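You operate a simulated robot arm through the tools that you are given. There is no shell and no other tool. Be economical: measure what you need, move in short steps, check, and stop when the job is done.

Carry out the task below with a simulated robot arm. There is one attempt and no reset: what you move stays moved.

TASK
Put the round-leaved tube on the green saucer.

It is judged by the outcome, as a careful person would: the job done as asked, and still so three seconds after it is handed in. It fails if anything else is knocked over, pushed out of place, dropped, spilled or broken.

THE ROBOT
A 7-joint arm with a two-finger parallel gripper, fixed in place. Base frame: the origin is at the foot of the arm, x ahead of it, y to its left, z up; the work surface is at about z = 0. Units: m, rad, N and s.
With the tool pointing down near the work surface it reaches from about 0.24 to 0.62 m from the base axis. Its first joint turns from -1.152 to 1.152 rad. Payload 2.6 kg.
The TCP is the grasp point between the finger pads, 0.03 m short of the fingertips. In the tool frame z runs along the fingers and y along their closing line. The gripper opens to 0.094 m. The fingers are 0.028 m wide and 0.01 m thick; the gripper's body (0.05 by 0.096 m) begins 0.055 m behind the TCP.
Orientation is that of the tool frame in the base frame, as a unit quaternion [w, x, y, z]. With the fingers straight down and closing along the base's y, the tool's x points along the base's -x, its y along +y and its z along -z.

THE INTERFACE
- The arm moves only by the tool apply_moves. Its arguments are lists of equal length, an entry for each row: "travel": the shift along the base's x, y, z in units of 20 mm (1.0 is 20 mm), a list of three; "rotation": the turn, a rotation vector about the base's x, y, z in units of 5 degrees (1.0 is 5 degrees), a list of three; "claw": the gripper command, from -1 (fully open) to 1 (shut), values between in proportion. In form: {"travel": [[tx, ty, tz], ...], "rotation": [[rx, ry, rz], ...], "claw": [claw, ...]}. A call has 1 to 10 rows; each row shifts and turns the commanded pose from where the row before left it. A call with a number of a shift or a turn outside -1 to 1 is refused whole. Rows are played at 5 a second. More than 0.05 m and 0.15 rad between two rows, or a gripper value outside its range, and nothing of the call is played. Where a pose cannot be reached the arm comes as near as it can. A force on the tool above 40 N (or 10 N above the force at the start of the call, whichever is more), or a blocked arm, ends the call early, and 0.2 s more pass. Each finger travels about 0.072 m/s and halts on what it meets, pressing with about 44 N; the grip force reading is that of the motor and also rises with nothing between the fingers. The clock runs only during rows and for 0.2 s after the last one: add rows that do not move to give the fingers time. It gives the time, the measured TCP pose, the force on the tool (base axes), the opening and the grip force at its end, in the units of the frame above (readings bear some noise), and new pictures: "pictures" is both (left out), scene, wrist or none.
- Cameras (640 x 400 px; columns grow to the right, rows downward): "scene" is fixed at [0.0187, 0.4167, 0.5762]; the picture's right is [-0.91, -0.41, 0.00], its down [-0.18, 0.40, -0.90] and it looks along [0.37, -0.82, -0.44] (base axes); focal length 318 px, centre (320, 200). "wrist" rides on the gripper at [0.076, 0.014, -0.103] in the tool frame; the picture's right is [-0.18, 0.98, 0.00], its down [-0.75, -0.14, -0.64] and it looks along [-0.63, -0.12, 0.77] (tool axes); focal length 243 px, centre (320, 200). There is no depth. A picture from a camera that has moved, and an enlarged one, comes with that camera's place and axes in the base frame and with its lens.
- zoom(camera, box): a new picture of the part [left, top, right, bottom] of that camera's present view, enlarged. It takes no simulated time.
- close_job(): hands the job in; it is judged then, once.

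Work in short steps. Places have to be worked out from the pictures, the camera data and where the tool is seen: move nearer, look again, correct. Check each grasp and each placing, and mend what went wrong. You have 90 turns and 170 pictures in all, those below and enlarged ones among them. Open the gripper and draw the arm clear of the work before you hand the job in, unless the task says otherwise; then end with one line.

The tools are called after ">>>" as a command line: name --argument value ..., lists and objects as JSON in quotes. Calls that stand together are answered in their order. apply_moves: Moves the arm, as the interface text tells. Its arguments: {"type":"object","properties":{"travel":{"type":"array","items":{"type":"array","items":{"type":"number"}}},"rotation":{"type":"array","items":{"type":"array","items":{"type":"number"}}},"claw":{"type":"array","items":{"type":"number"}},"pictures":{"type":"string","enum":["both","scene","wrist","none"]}},"required":["travel","rotation","claw"]} The other tools are called the same way: zoom (camera, box) takes an enlarged picture of a part of a camera's view; close_job () hands the job in.

At the start:

```text
time: 0.0
ee_pos: [0.421, -0.1371, 0.3053]
ee_rot: [0.001, 0.0, 1.0, 0.001]
ft_force: [-1.2, 0.3, -0.1]
opening: 0.0937
gripper_force: 0.0
```

scene: 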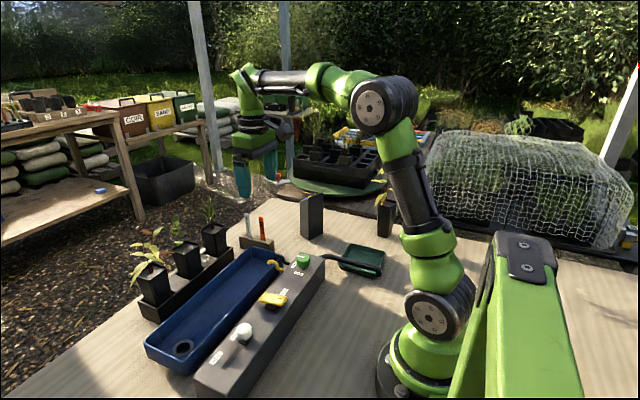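
wrist: 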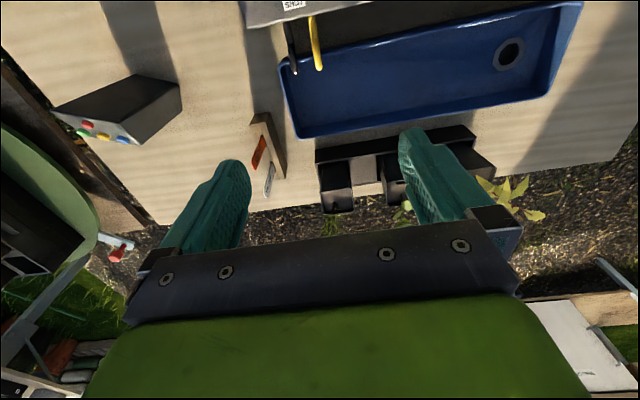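

I'll take a closer look at the plants and the saucer first.

>>> zoom --camera "scene" --box '[120, 180, 280, 330]'

>>> zoom --camera "scene" --box '[270, 170, 430, 290]'

>>> zoom --camera "wrist" --box '[230, 80, 550, 280]'

```text
2.67 times, centred on (200, 255) of scene
camera zoom: at [0.0187, 0.4167, 0.5762], right [-0.91, -0.41, 0.0], down [-0.18, 0.4, -0.9], along [0.37, -0.82, -0.44], focal length 849 px, centre (640, 53)
```

zoom: 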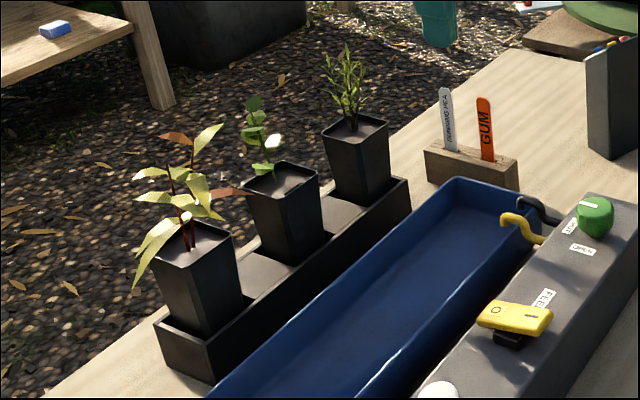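

```text
3.33 times, centred on (350, 230) of scene
camera zoom: at [0.0187, 0.4167, 0.5762], right [-0.91, -0.41, 0.0], down [-0.18, 0.4, -0.9], along [0.37, -0.82, -0.44], focal length 1061 px, centre (220, 100)
```

zoom: 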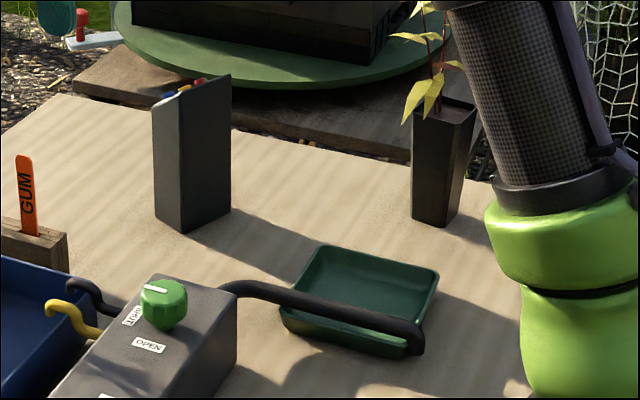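

```text
2.00 times, centred on (390, 180) of wrist
camera zoom: at [0.345, -0.1233, 0.4087], right [0.18, 0.98, 0.0], down [0.75, -0.14, 0.64], along [0.63, -0.12, -0.77], focal length 485 px, centre (180, 240)
```

zoom: 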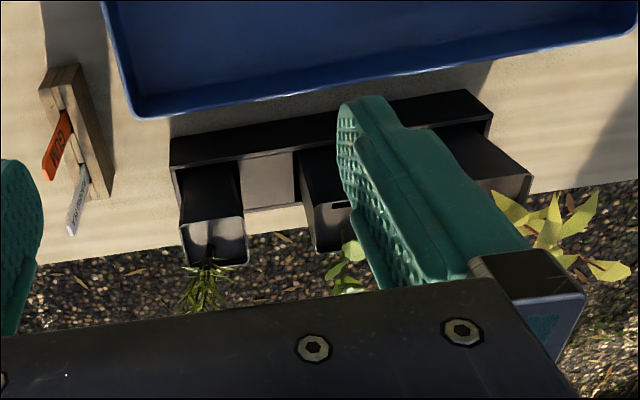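

The middle tube (round leaves) has its rim near (0.594, -0.05, 0.12). I'll tilt the tool about 45° forward so the gripper body stays clear of the plant, and centre it in y, staying high.

>>> apply_moves --travel '[[0, 0.48, -0.2], [0, 0.48, -0.2], [0, 0.48, -0.2], [0, 0.48, -0.2], [0, 0.48, -0.2], [0, 0.48, -0.2], [0, 0.48, -0.2], [0, 0.48, -0.2], [0, 0.48, -0.2], [0, 0, 0]]' --rotation '[[0, -1, 0], [0, -1, 0], [0, -1, 0], [0, -1, 0], [0, -1, 0], [0, -1, 0], [0, -1, 0], [0, -1, 0], [0, -1, 0], [0, 0, 0]]' --claw '[-1, -1, -1, -1, -1, -1, -1, -1, -1, -1]'

```text
time: 2.2
ee_pos: [0.4211, -0.0501, 0.269]
ee_rot: [0.384, 0.0, 0.923, 0.001]
ft_force: [0.4, 0.2, -0.4]
opening: 0.0937
gripper_force: 0.1
camera wrist: at [0.2946, -0.0376, 0.2878], right [0.13, 0.98, 0.13], down [0.08, -0.14, 0.99], along [0.99, -0.12, -0.09], focal length 243 px, centre (320, 200)
```

scene: 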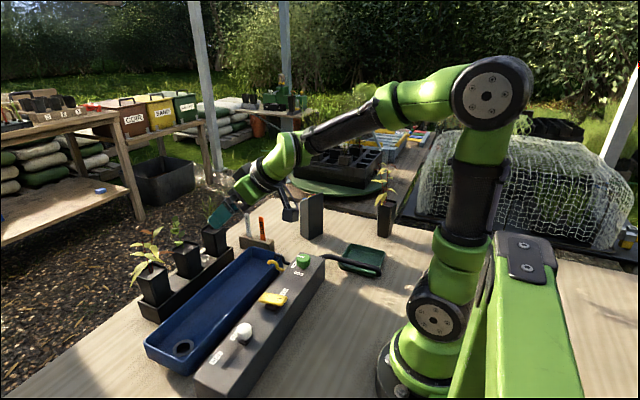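
wrist: 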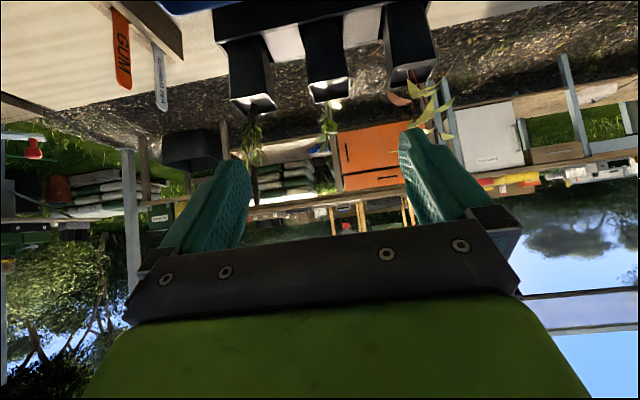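

>>> zoom --camera "wrist" --box '[210, 0, 470, 165]'

```text
2.42 times, centred on (340, 82) of wrist
camera zoom: at [0.2946, -0.0376, 0.2878], right [0.13, 0.98, 0.13], down [0.08, -0.14, 0.99], along [0.99, -0.12, -0.09], focal length 588 px, centre (272, 485)
```

zoom: 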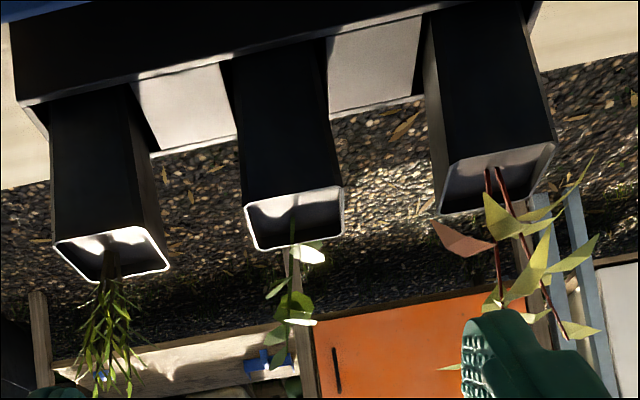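

Middle tube rim is about 0.05 square centred near (0.597, -0.046), rack top about z 0.055. I move to a pregrasp point on the tilted approach line and look.

>>> apply_moves --travel '[[0.84, 0.04, -0.92], [0.84, 0.04, -0.92], [0.84, 0.04, -0.92], [0.84, 0.04, -0.92], [0.84, 0.04, -0.92], [0, 0, 0]]' --rotation '[[0, -1, 0], [0, 0, 0], [0, 0, 0], [0, 0, 0], [0, 0, 0], [0, 0, 0]]' --claw '[-0.7, -0.7, -0.7, -0.7, -0.7, -0.7]'

>>> zoom --camera "scene" --box '[120, 180, 300, 300]'

```text
time: 3.6
ee_pos: [0.5052, -0.0452, 0.1789]
ee_rot: [0.423, -0.001, 0.906, 0.001]
ft_force: [-0.5, 0.4, -0.4]
opening: 0.0799
gripper_force: 0.0
camera wrist: at [0.3779, -0.0333, 0.1864], right [0.12, 0.98, 0.14], down [-0.01, -0.14, 0.99], along [0.99, -0.12, -0.01], focal length 243 px, centre (320, 200)
```

scene: 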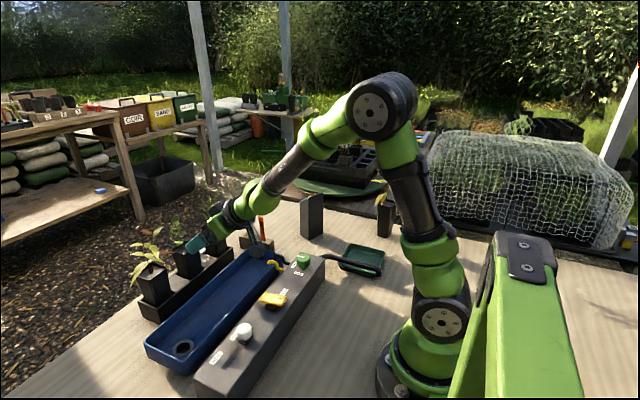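
wrist: 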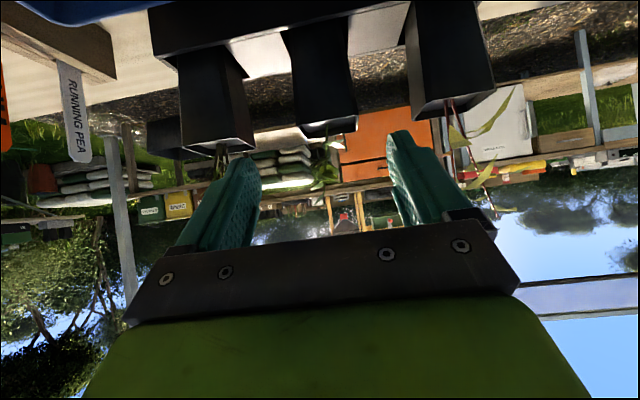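

```text
3.33 times, centred on (210, 240) of scene
camera zoom: at [0.0187, 0.4167, 0.5762], right [-0.91, -0.41, 0.0], down [-0.18, 0.4, -0.9], along [0.37, -0.82, -0.44], focal length 1061 px, centre (687, 67)
```

zoom: 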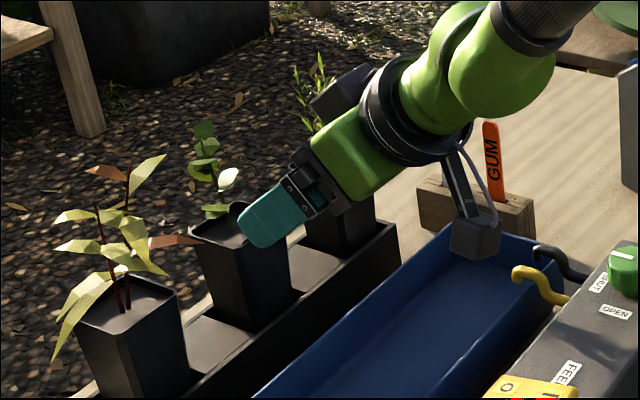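

>>> zoom --camera "wrist" --box '[230, 60, 430, 185]'

```text
3.20 times, centred on (330, 122) of wrist
camera zoom: at [0.3779, -0.0333, 0.1864], right [0.12, 0.98, 0.14], down [-0.01, -0.14, 0.99], along [0.99, -0.12, -0.01], focal length 776 px, centre (288, 448)
```

zoom: 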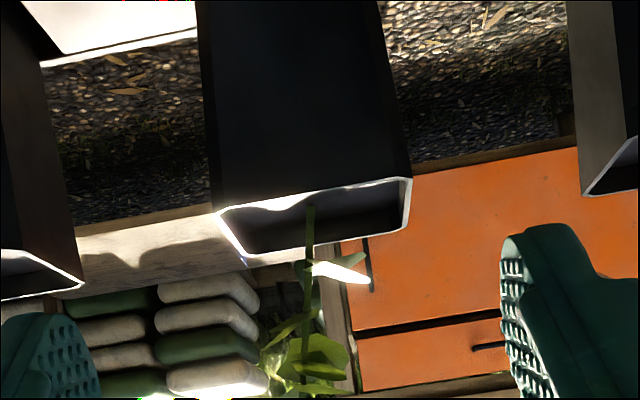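

Rim is at z≈0.122, centre (0.598, -0.042). I advance along the approach to TCP (0.596, -0.042, 0.10) with fingers open.

>>> apply_moves --travel '[[0.6, 0.16, -0.52], [0.79, 0, -0.69], [0.79, 0, -0.69], [0.79, 0, -0.69], [0.79, 0, -0.69], [0.79, 0, -0.69], [0, 0, 0]]' --rotation '[[0, 0, 0], [0, 0, 0], [0, 0, 0], [0, 0, 0], [0, 0, 0], [0, 0, 0], [0, 0, 0]]' --claw '[-0.7, -0.7, -0.7, -0.7, -0.7, -0.7, -0.7]'

>>> zoom --camera "scene" --box '[120, 180, 300, 300]'

```text
time: 5.2
ee_pos: [0.5969, -0.0422, 0.098]
ee_rot: [0.423, 0.0, 0.906, 0.001]
ft_force: [0.3, -0.2, 0.1]
opening: 0.0797
gripper_force: 0.1
camera wrist: at [0.4688, -0.0302, 0.1064], right [0.12, 0.98, 0.14], down [-0.01, -0.14, 0.99], along [0.99, -0.12, -0.01], focal length 243 px, centre (320, 200)
```

scene: 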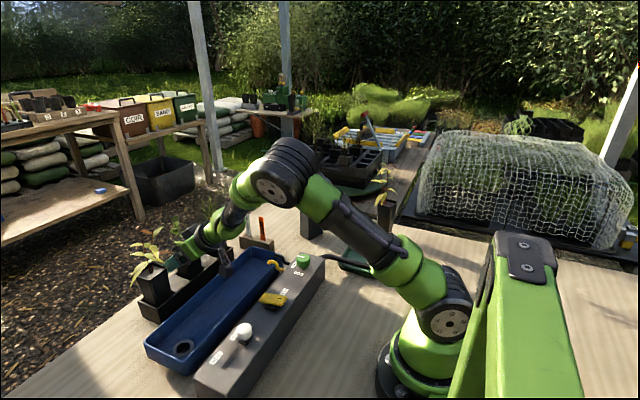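
wrist: 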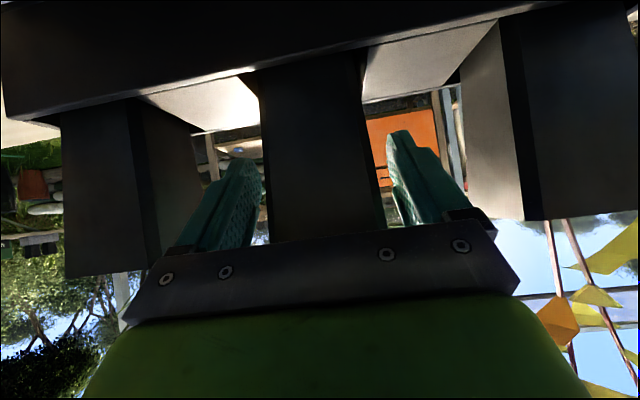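

```text
3.33 times, centred on (210, 240) of scene
camera zoom: at [0.0187, 0.4167, 0.5762], right [-0.91, -0.41, 0.0], down [-0.18, 0.4, -0.9], along [0.37, -0.82, -0.44], focal length 1061 px, centre (687, 67)
```

zoom: 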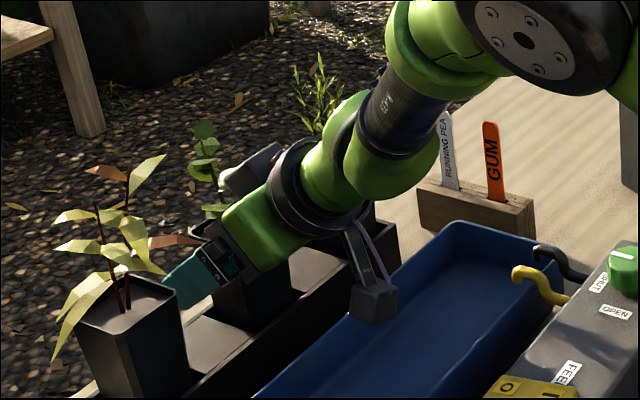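

Fingers straddle the middle pot with neighbours clear. Closing.

>>> apply_moves --travel '[[0, 0, 0], [0, 0, 0], [0, 0, 0], [0, 0, 0], [0, 0, 0]]' --rotation '[[0, 0, 0], [0, 0, 0], [0, 0, 0], [0, 0, 0], [0, 0, 0]]' --claw '[-0.4, -0.1, 0.2, 0.5, 0.5]'

```text
time: 6.4
ee_pos: [0.5963, -0.0428, 0.099]
ee_rot: [0.424, 0.0, 0.906, 0.001]
ft_force: [-0.6, 0.1, 1.1]
opening: 0.0538
gripper_force: 44.1
camera wrist: at [0.4686, -0.0302, 0.1066], right [0.12, 0.98, 0.14], down [-0.01, -0.14, 0.99], along [0.99, -0.12, -0.01], focal length 243 px, centre (320, 200)
```

scene: 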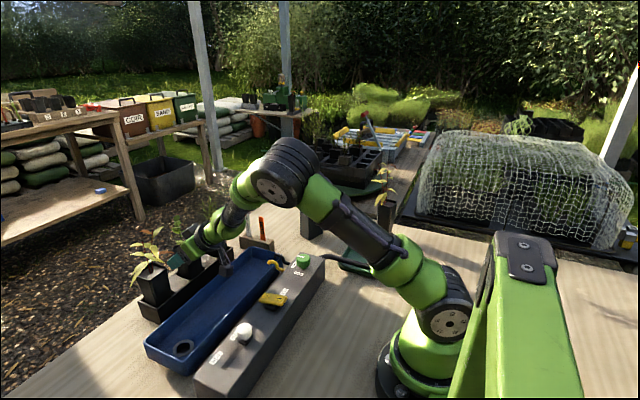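
wrist: 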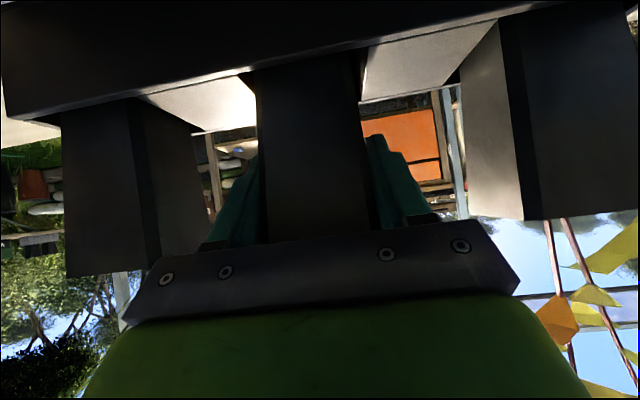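

Gripped at 0.054 m opening. Lift straight up about 0.16 m, without retreating, so the tube leaves its slot.

>>> apply_moves --travel '[[0, 0, 0.5], [0, 0, 0.8], [0, 0, 1], [0, 0, 1], [0, 0, 1], [0, 0, 1], [0, 0, 1], [0, 0, 1], [0, 0, 0]]' --rotation '[[0, 0, 0], [0, 0, 0], [0, 0, 0], [0, 0, 0], [0, 0, 0], [0, 0, 0], [0, 0, 0], [0, 0, 0], [0, 0, 0]]' --claw '[0.5, 0.5, 0.5, 0.5, 0.5, 0.5, 0.5, 0.5, 0.5]'

>>> zoom --camera "scene" --box '[120, 130, 300, 300]'

>>> zoom --camera "scene" --box '[270, 190, 400, 290]'

```text
time: 8.4
ee_pos: [0.5978, -0.0407, 0.2459]
ee_rot: [0.424, 0.001, 0.906, -0.001]
ft_force: [-0.1, 0.2, -2.5]
opening: 0.0536
gripper_force: 44.0
camera wrist: at [0.4694, -0.0294, 0.2532], right [0.12, 0.98, 0.14], down [-0.01, -0.14, 0.99], along [0.99, -0.12, -0.01], focal length 243 px, centre (320, 200)
```

scene: 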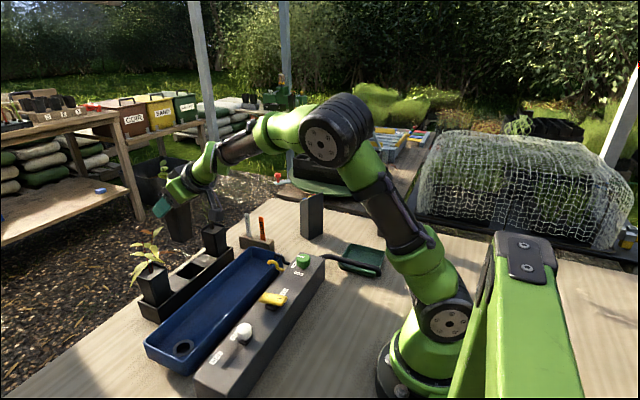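
wrist: 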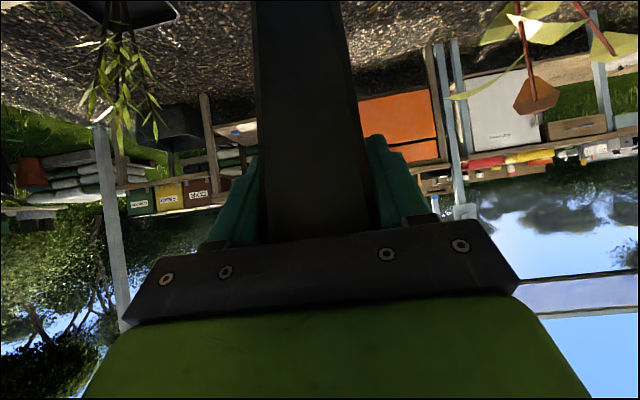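

```text
2.35 times, centred on (210, 215) of scene
camera zoom: at [0.0187, 0.4167, 0.5762], right [-0.91, -0.41, 0.0], down [-0.18, 0.4, -0.9], along [0.37, -0.82, -0.44], focal length 749 px, centre (579, 165)
```

zoom: 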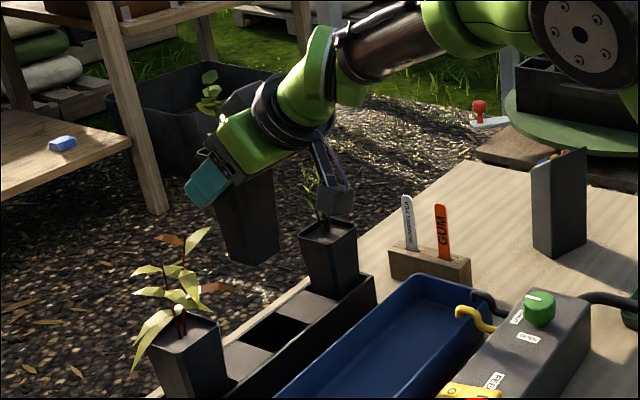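

```text
4.00 times, centred on (335, 240) of scene
camera zoom: at [0.0187, 0.4167, 0.5762], right [-0.91, -0.41, 0.0], down [-0.18, 0.4, -0.9], along [0.37, -0.82, -0.44], focal length 1273 px, centre (260, 40)
```

zoom: 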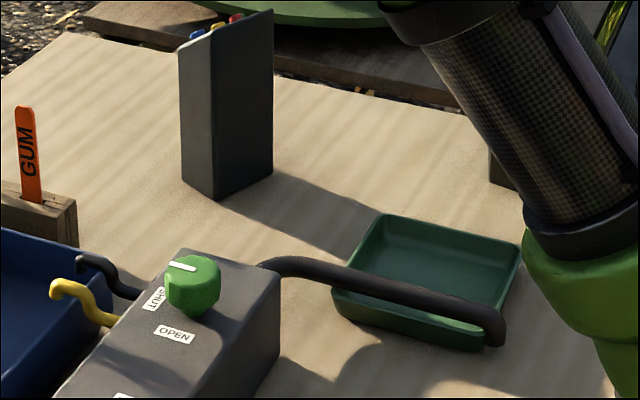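

The tube is held upright; saucer measures about 0.11 m square centred near (0.217, -0.320), with the hose along its +y edge. I'll retract and raise, then yaw toward -y while carrying it over.

>>> apply_moves --travel '[[-0.4, 0, 0.4], [-0.8, 0, 0.4], [-1, 0, 0.4], [-1, 0, 0.4], [-1, 0, 0.2], [-1, 0, 0], [-1, 0, 0], [-0.8, 0, 0], [-0.4, 0, 0], [0, 0, 0]]' --rotation '[[0, 0, 0], [0, 0, 0], [0, 0, 0], [0, 0, 0], [0, 0, 0], [0, 0, 0], [0, 0, 0], [0, 0, 0], [0, 0, 0], [0, 0, 0]]' --claw '[0.5, 0.5, 0.5, 0.5, 0.5, 0.5, 0.5, 0.5, 0.5, 0.5]' --pictures "scene"

>>> apply_moves --travel '[[-0.1, -0.6, 0], [-0.1, -1, 0], [-0.1, -1, 0], [-0.1, -1, 0], [-0.1, -1, 0], [-0.1, -1, 0], [-0.1, -1, 0], [-0.1, -1, 0], [-0.1, -1, 0], [0, 0, 0]]' --rotation '[[0, 0, -1], [0, 0, -1], [0, 0, -1], [0, 0, -1], [0, 0, -1], [0, 0, -1], [0, 0, -1], [0, 0, -1], [0, 0, -1], [0, 0, 0]]' --claw '[0.5, 0.5, 0.5, 0.5, 0.5, 0.5, 0.5, 0.5, 0.5, 0.5]'

```text
time: 10.6
ee_pos: [0.4491, -0.0417, 0.2815]
ee_rot: [0.423, 0.0, 0.906, 0.001]
ft_force: [-0.1, -0.7, -1.4]
opening: 0.0534
gripper_force: 43.8
```

scene: 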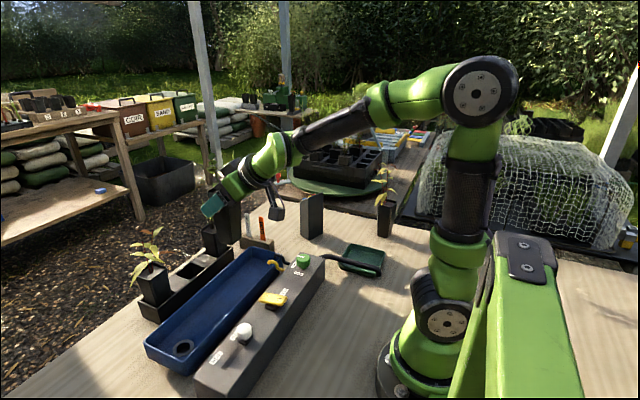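

```text
time: 12.8
ee_pos: [0.4308, -0.2141, 0.2799]
ee_rot: [0.392, 0.347, 0.837, -0.162]
ft_force: [0.4, -0.2, -2.2]
opening: 0.0535
gripper_force: 44.1
camera wrist: at [0.3498, -0.1161, 0.2884], right [0.78, 0.61, 0.14], down [-0.11, -0.09, 0.99], along [0.62, -0.79, -0.01], focal length 243 px, centre (320, 200)
```

scene: 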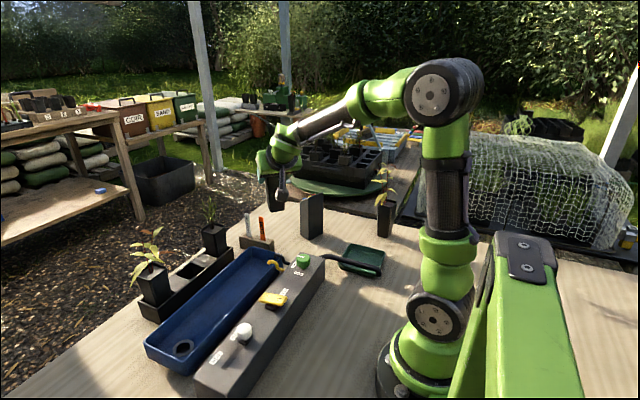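
wrist: 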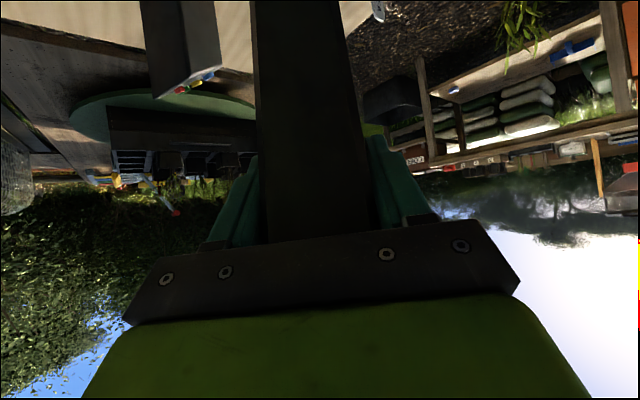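

Still held well. Continue to above the saucer, finishing the yaw so the pot squares with the saucer.

>>> apply_moves --travel '[[-0.6, -0.53, 0], [-1, -0.53, 0], [-1, -0.53, 0], [-1, -0.53, 0], [-1, -0.53, 0], [-1, -0.53, 0], [-1, -0.53, 0], [-1, -0.53, 0], [-1, -0.53, 0], [-1, -0.53, 0]]' --rotation '[[0, 0, -1], [0, 0, -1], [0, 0, -1], [0, 0, -1], [0, 0, -1], [0, 0, -1], [0, 0, -1], [0, 0, -1], [0, 0, -1], [0, 0, 0]]' --claw '[0.5, 0.5, 0.5, 0.5, 0.5, 0.5, 0.5, 0.5, 0.5, 0.5]'

>>> zoom --camera "scene" --box '[250, 140, 450, 290]'

>>> zoom --camera "wrist" --box '[160, 0, 480, 200]'

```text
time: 15.0
ee_pos: [0.2383, -0.3213, 0.2793]
ee_rot: [0.3, 0.641, 0.64, -0.299]
ft_force: [-0.8, 0.3, -2.0]
opening: 0.0533
gripper_force: 44.3
camera wrist: at [0.2524, -0.195, 0.2875], right [0.98, -0.12, 0.14], down [-0.14, 0.01, 0.99], along [-0.12, -0.99, -0.01], focal length 243 px, centre (320, 200)
```

scene: 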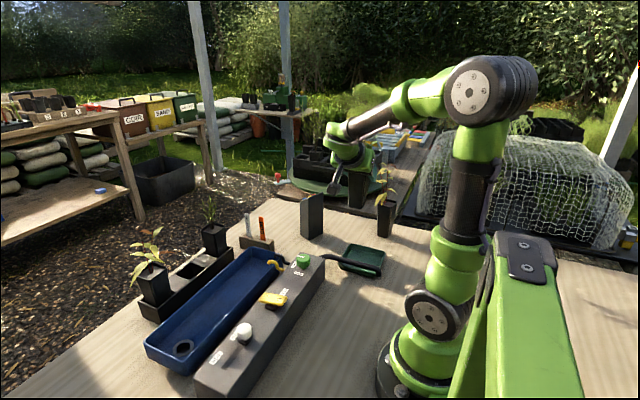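
wrist: 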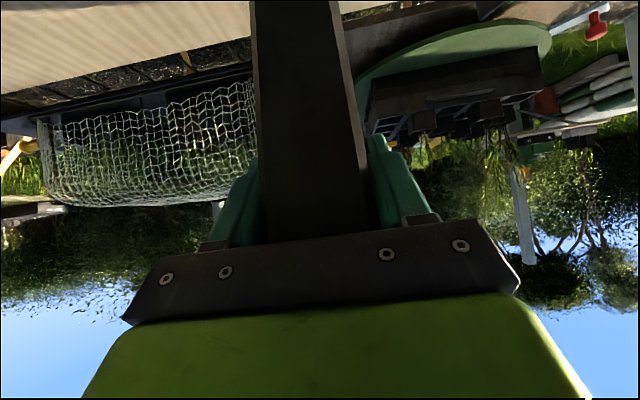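

```text
2.67 times, centred on (350, 215) of scene
camera zoom: at [0.0187, 0.4167, 0.5762], right [-0.91, -0.41, 0.0], down [-0.18, 0.41, -0.9], along [0.37, -0.82, -0.44], focal length 849 px, centre (240, 160)
```

zoom: 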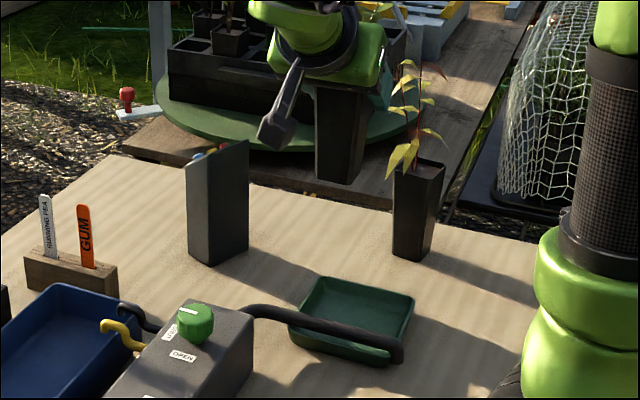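

```text
2.00 times, centred on (320, 100) of wrist
camera zoom: at [0.2524, -0.195, 0.2875], right [0.98, -0.12, 0.14], down [-0.14, 0.01, 0.99], along [-0.12, -0.99, -0.01], focal length 485 px, centre (320, 400)
```

zoom: 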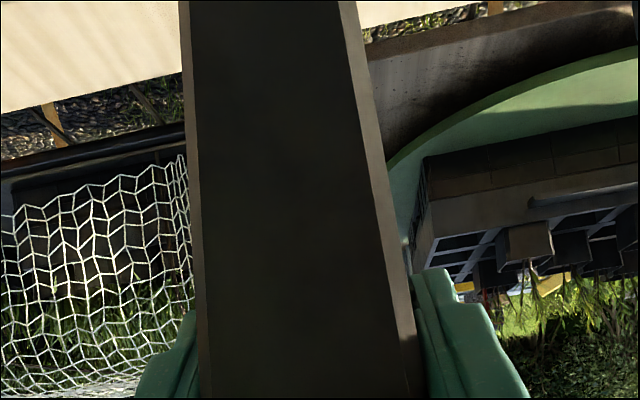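

The tube is above the saucer's far/left part. I shift 21 mm to x=0.217 and lower to z≈0.15, then check the hose and camera clearance.

>>> apply_moves --travel '[[-0.6, 0, 0], [-0.47, 0, 0], [0, 0, -0.7], [0, 0, -1], [0, 0, -1], [0, 0, -1], [0, 0, -1], [0, 0, -1], [0, 0, -0.7], [0, 0, 0]]' --rotation '[[0, 0, 0], [0, 0, 0], [0, 0, 0], [0, 0, 0], [0, 0, 0], [0, 0, 0], [0, 0, 0], [0, 0, 0], [0, 0, 0], [0, 0, 0]]' --claw '[0.5, 0.5, 0.5, 0.5, 0.5, 0.5, 0.5, 0.5, 0.5, 0.5]'

>>> zoom --camera "scene" --box '[290, 180, 410, 290]'

>>> zoom --camera "wrist" --box '[160, 0, 480, 200]'

```text
time: 17.2
ee_pos: [0.2173, -0.3206, 0.1521]
ee_rot: [0.3, 0.64, 0.641, -0.299]
ft_force: [0.4, -0.4, -1.4]
opening: 0.0534
gripper_force: 43.8
camera wrist: at [0.23, -0.1941, 0.16], right [0.98, -0.12, 0.14], down [-0.14, 0.01, 0.99], along [-0.12, -0.99, -0.01], focal length 243 px, centre (320, 200)
```

scene: 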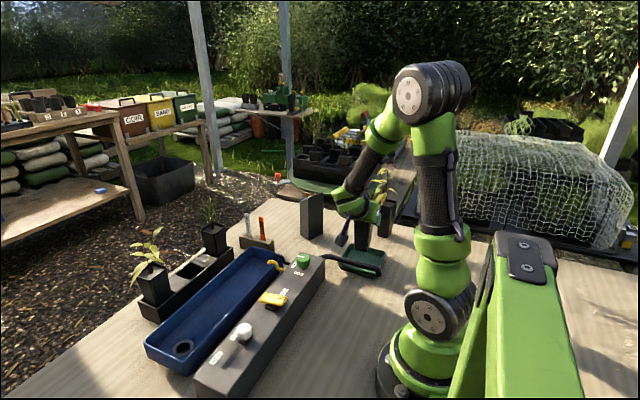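
wrist: 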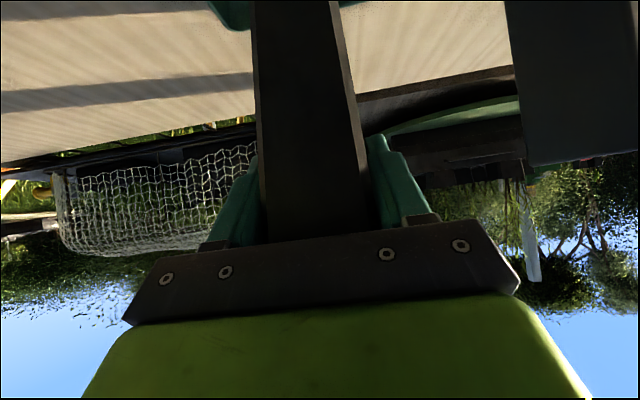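

```text
3.64 times, centred on (350, 235) of scene
camera zoom: at [0.0187, 0.4167, 0.5762], right [-0.91, -0.41, 0.0], down [-0.18, 0.41, -0.9], along [0.37, -0.82, -0.44], focal length 1157 px, centre (211, 73)
```

zoom: 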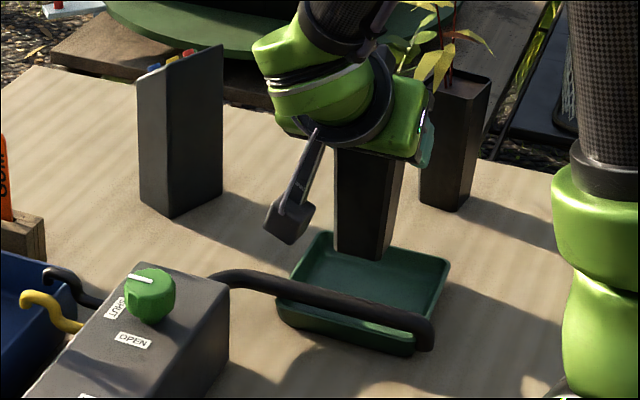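

```text
2.00 times, centred on (320, 100) of wrist
camera zoom: at [0.23, -0.1941, 0.16], right [0.98, -0.12, 0.14], down [-0.14, 0.01, 0.99], along [-0.12, -0.99, -0.01], focal length 485 px, centre (320, 400)
```

zoom: 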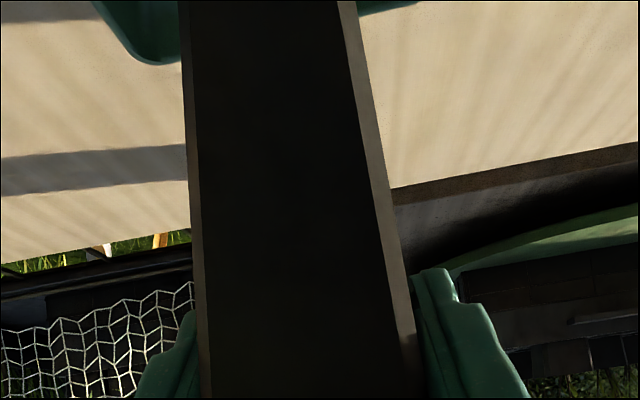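

Pot is over the saucer centre, with camera and hand clear of the hose. Lowering slowly to just above the saucer.

>>> apply_moves --travel '[[0, 0, -0.5], [0, 0, -0.5], [0, 0, -0.5], [0, 0, -0.4], [0, 0, 0]]' --rotation '[[0, 0, 0], [0, 0, 0], [0, 0, 0], [0, 0, 0], [0, 0, 0]]' --claw '[0.5, 0.5, 0.5, 0.5, 0.5]' --pictures "wrist"

>>> zoom --camera "scene" --box '[290, 180, 410, 290]'

```text
time: 18.4
ee_pos: [0.2169, -0.3214, 0.1138]
ee_rot: [0.299, 0.641, 0.641, -0.298]
ft_force: [0.1, 0.6, -2.2]
opening: 0.0533
gripper_force: 44.5
camera wrist: at [0.2315, -0.1946, 0.1217], right [0.98, -0.12, 0.14], down [-0.14, 0.01, 0.99], along [-0.12, -0.99, -0.01], focal length 243 px, centre (320, 200)
```

wrist: 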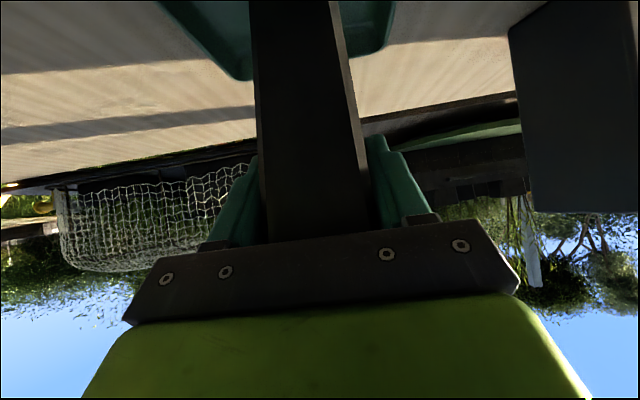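

```text
3.64 times, centred on (350, 235) of scene
camera zoom: at [0.0187, 0.4167, 0.5762], right [-0.91, -0.41, 0.0], down [-0.18, 0.41, -0.9], along [0.37, -0.82, -0.44], focal length 1157 px, centre (211, 73)
```

zoom: 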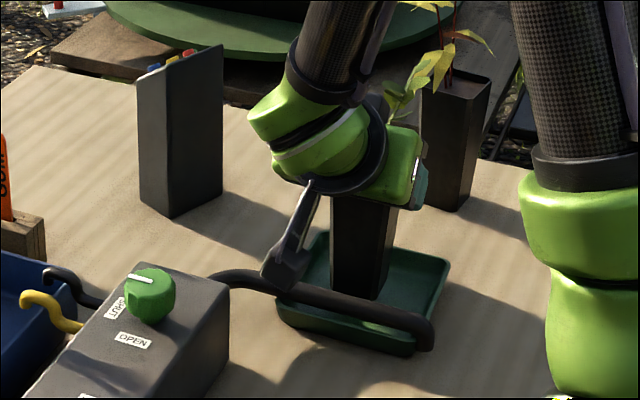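

Pot base is just above the saucer floor. Easing down in 2 mm steps and watching the force.

>>> apply_moves --travel '[[0, 0, -0.1], [0, 0, -0.1], [0, 0, -0.1], [0, 0, 0]]' --rotation '[[0, 0, 0], [0, 0, 0], [0, 0, 0], [0, 0, 0]]' --claw '[0.5, 0.5, 0.5, 0.5]' --pictures "none"

>>> zoom --camera "scene" --box '[320, 220, 400, 280]'

```text
time: 19.4
ee_pos: [0.218, -0.3215, 0.1084]
ee_rot: [0.3, 0.641, 0.64, -0.299]
ft_force: [0.2, 0.2, -1.1]
opening: 0.0534
gripper_force: 44.2
```

```text
6.67 times, centred on (360, 250) of scene
camera zoom: at [0.0187, 0.4167, 0.5762], right [-0.91, -0.41, 0.0], down [-0.18, 0.41, -0.9], along [0.37, -0.82, -0.44], focal length 2122 px, centre (53, -133)
```

zoom: 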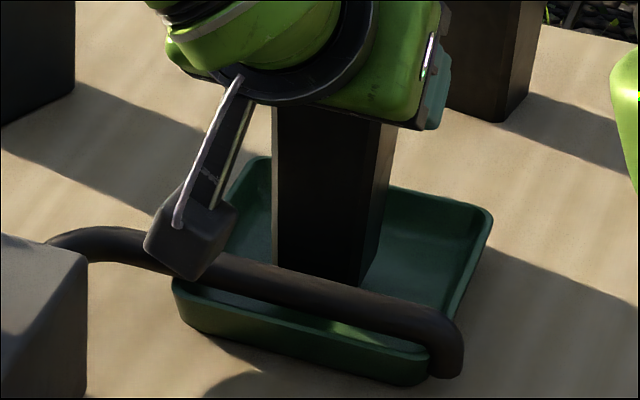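

>>> apply_moves --travel '[[0, 0, -0.1], [0, 0, -0.05], [0, 0, 0]]' --rotation '[[0, 0, 0], [0, 0, 0], [0, 0, 0]]' --claw '[0.5, 0.5, 0.5]' --pictures "none"

```text
time: 20.2
ee_pos: [0.2166, -0.3213, 0.1046]
ee_rot: [0.3, 0.641, 0.641, -0.299]
ft_force: [0.5, -0.7, -2.5]
opening: 0.0532
gripper_force: 43.8
```

Force still reads just the tube's weight, so no contact yet; a little further.

>>> apply_moves --travel '[[0, 0, -0.08], [0, 0, -0.08], [0, 0, 0]]' --rotation '[[0, 0, 0], [0, 0, 0], [0, 0, 0]]' --claw '[0.5, 0.5, 0.5]' --pictures "none"

```text
time: 21.0
ee_pos: [0.217, -0.3195, 0.1021]
ee_rot: [0.299, 0.641, 0.641, -0.299]
ft_force: [0.2, 0.1, -1.9]
opening: 0.0535
gripper_force: 43.9
```

Still no contact force; another 3 mm in small steps.

>>> apply_moves --travel '[[0, 0, -0.08], [0, 0, -0.07], [0, 0, 0]]' --rotation '[[0, 0, 0], [0, 0, 0], [0, 0, 0]]' --claw '[0.5, 0.5, 0.5]' --pictures "none"

>>> zoom --camera "scene" --box '[320, 220, 400, 280]'

```text
time: 21.8
ee_pos: [0.2174, -0.3209, 0.0975]
ee_rot: [0.3, 0.641, 0.64, -0.3]
ft_force: [0.5, -0.3, 1.6]
opening: 0.0535
gripper_force: 43.5
```

```text
6.67 times, centred on (360, 250) of scene
camera zoom: at [0.0187, 0.4167, 0.5762], right [-0.91, -0.41, 0.0], down [-0.18, 0.4, -0.9], along [0.37, -0.82, -0.44], focal length 2122 px, centre (53, -133)
```

zoom: 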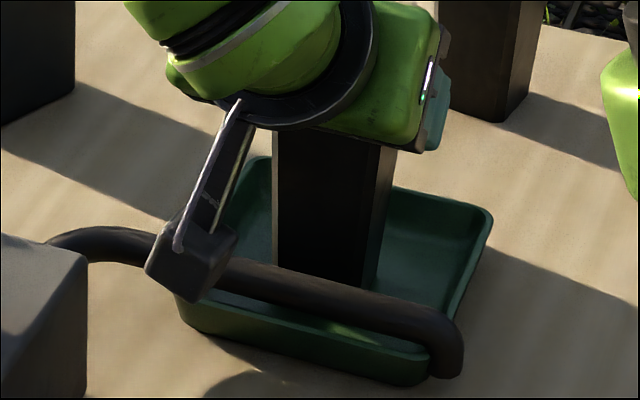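

The vertical force flipped to +1.6 N: the tube rests on the saucer floor. Opening gently.

>>> apply_moves --travel '[[0, 0, 0], [0, 0, 0], [0, 0, 0], [0, 0, 0], [0, 0, 0]]' --rotation '[[0, 0, 0], [0, 0, 0], [0, 0, 0], [0, 0, 0], [0, 0, 0]]' --claw '[-0.15, -0.3, -0.5, -0.8, -0.8]' --pictures "wrist"

>>> zoom --camera "scene" --box '[320, 200, 400, 280]'

```text
time: 23.0
ee_pos: [0.2171, -0.3206, 0.0987]
ee_rot: [0.3, 0.641, 0.64, -0.3]
ft_force: [-0.1, -0.4, 0.0]
opening: 0.0847
gripper_force: 0.2
camera wrist: at [0.2306, -0.1945, 0.1062], right [0.98, -0.12, 0.14], down [-0.14, 0.01, 0.99], along [-0.12, -0.99, -0.01], focal length 243 px, centre (320, 200)
```

wrist: 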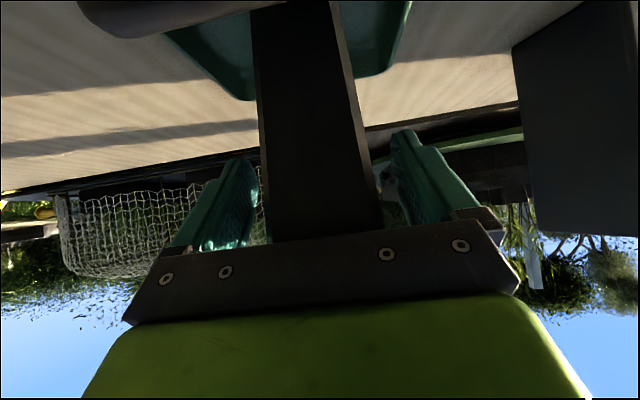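

```text
5.00 times, centred on (360, 240) of scene
camera zoom: at [0.0187, 0.4167, 0.5762], right [-0.91, -0.41, 0.0], down [-0.18, 0.4, -0.9], along [0.37, -0.82, -0.44], focal length 1591 px, centre (120, 0)
```

zoom: 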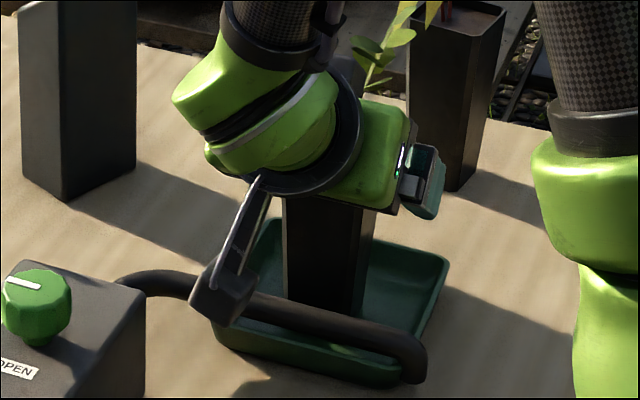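

Released and the tube stands on its own. Backing out along the tool axis, then up.

>>> apply_moves --travel '[[0, 0.4, 0.34], [0, 0.6, 0.5], [0, 0.6, 0.5], [0, 0.6, 0.5], [0, 0.6, 0.5], [0, 0.7, 0.6], [0, 0, 0]]' --rotation '[[0, 0, 0], [0, 0, 0], [0, 0, 0], [0, 0, 0], [0, 0, 0], [0, 0, 0], [0, 0, 0]]' --claw '[-0.8, -0.8, -0.8, -0.8, -0.8, -0.8, -0.8]'

>>> zoom --camera "scene" --box '[290, 160, 420, 280]'

```text
time: 24.6
ee_pos: [0.2174, -0.2496, 0.157]
ee_rot: [0.3, 0.641, 0.64, -0.299]
ft_force: [0.1, -0.3, -0.2]
opening: 0.0845
gripper_force: 0.1
camera wrist: at [0.2315, -0.1232, 0.1653], right [0.98, -0.12, 0.14], down [-0.14, 0.01, 0.99], along [-0.12, -0.99, -0.01], focal length 243 px, centre (320, 200)
```

scene: 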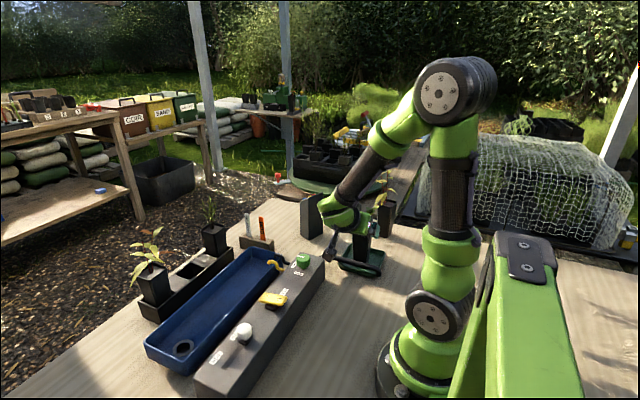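
wrist: 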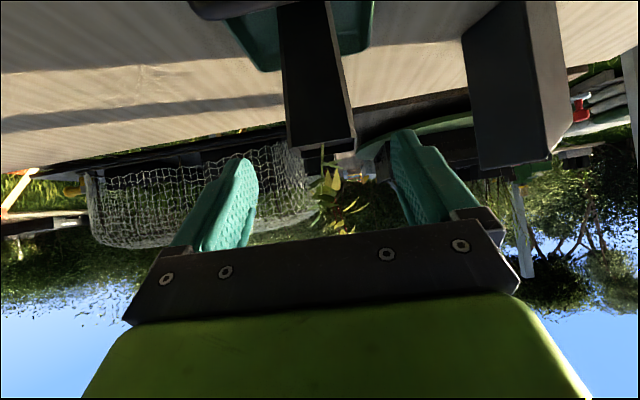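

```text
3.33 times, centred on (355, 220) of scene
camera zoom: at [0.0187, 0.4168, 0.5762], right [-0.91, -0.41, 0.0], down [-0.18, 0.4, -0.9], along [0.37, -0.82, -0.44], focal length 1061 px, centre (203, 133)
```

zoom: 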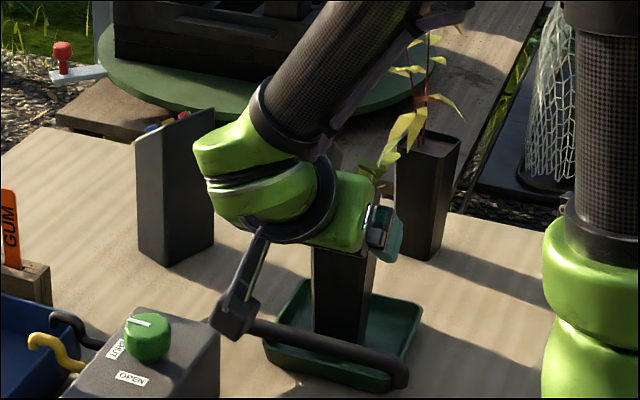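

Tube stays in place. Continue backing up and away, then verify.

>>> apply_moves --travel '[[0, 0.6, 0.5], [0, 0.6, 0.5], [0, 0.3, 0.9], [0, 0, 1], [0, 0, 1], [0.5, 0, 1], [0.8, 0, 1], [0.8, 0.5, 0.5], [0.8, 0.8, 0], [0, 0, 0]]' --rotation '[[0, 0, 0], [0, 0, 0], [0, 0, 0], [0, 0, 0], [0, 0, 1], [0, 0, 1], [0, 0, 1], [0, 0, 1], [0, 0, 1], [0, 0, 0]]' --claw '[-0.8, -0.8, -0.8, -0.8, -0.8, -0.8, -0.8, -0.8, -0.8, -0.8]'

>>> zoom --camera "scene" --box '[290, 160, 420, 280]'

>>> zoom --camera "scene" --box '[120, 180, 330, 330]'

```text
time: 26.8
ee_pos: [0.2764, -0.1971, 0.2857]
ee_rot: [0.358, 0.486, 0.764, -0.227]
ft_force: [-1.1, -0.2, 0.5]
opening: 0.0843
gripper_force: 0.0
camera wrist: at [0.2355, -0.0764, 0.2938], right [0.94, 0.31, 0.14], down [-0.13, -0.05, 0.99], along [0.32, -0.95, -0.01], focal length 243 px, centre (320, 200)
```

scene: 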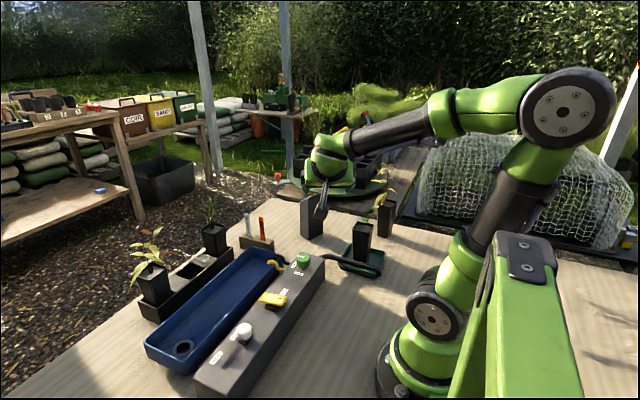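
wrist: 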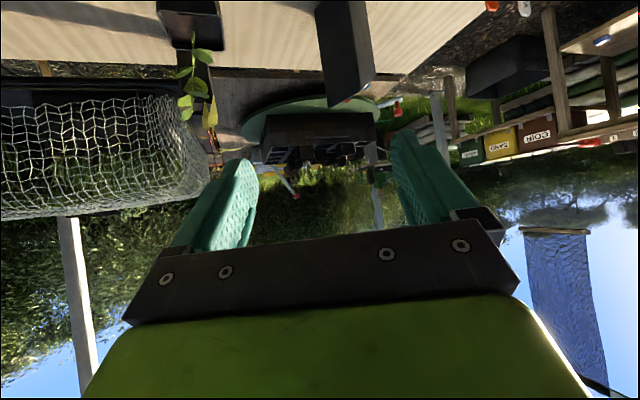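

```text
3.33 times, centred on (355, 220) of scene
camera zoom: at [0.0187, 0.4167, 0.5762], right [-0.91, -0.41, 0.0], down [-0.18, 0.4, -0.9], along [0.37, -0.82, -0.44], focal length 1061 px, centre (203, 133)
```

zoom: 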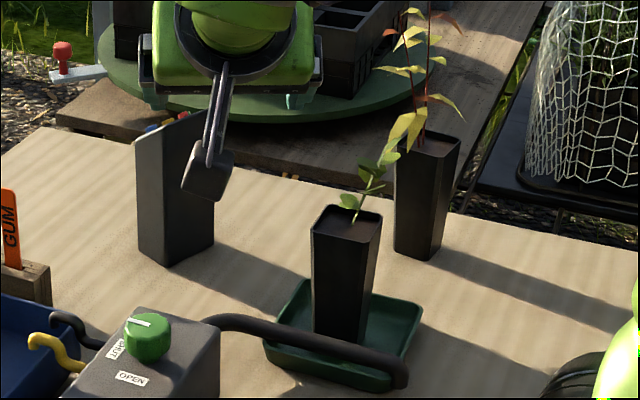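

```text
2.67 times, centred on (225, 255) of scene
camera zoom: at [0.0187, 0.4167, 0.5762], right [-0.91, -0.41, 0.0], down [-0.18, 0.4, -0.9], along [0.37, -0.82, -0.44], focal length 849 px, centre (573, 53)
```

zoom: 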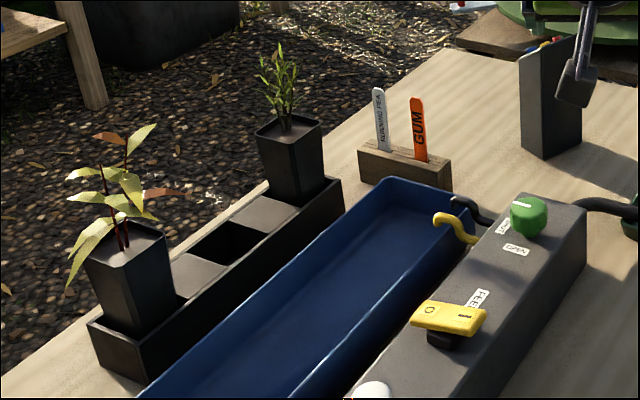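

The round-leaved tube stands upright in the green saucer. The other tubes, the rack and the hose look undisturbed, and the gripper is open and clear, so I'm handing in.

>>> close_job

```text
The job is handed in.
```

The round-leaved tube is standing upright on the green saucer, nothing else looks disturbed in the final pictures, and the arm is open and clear.
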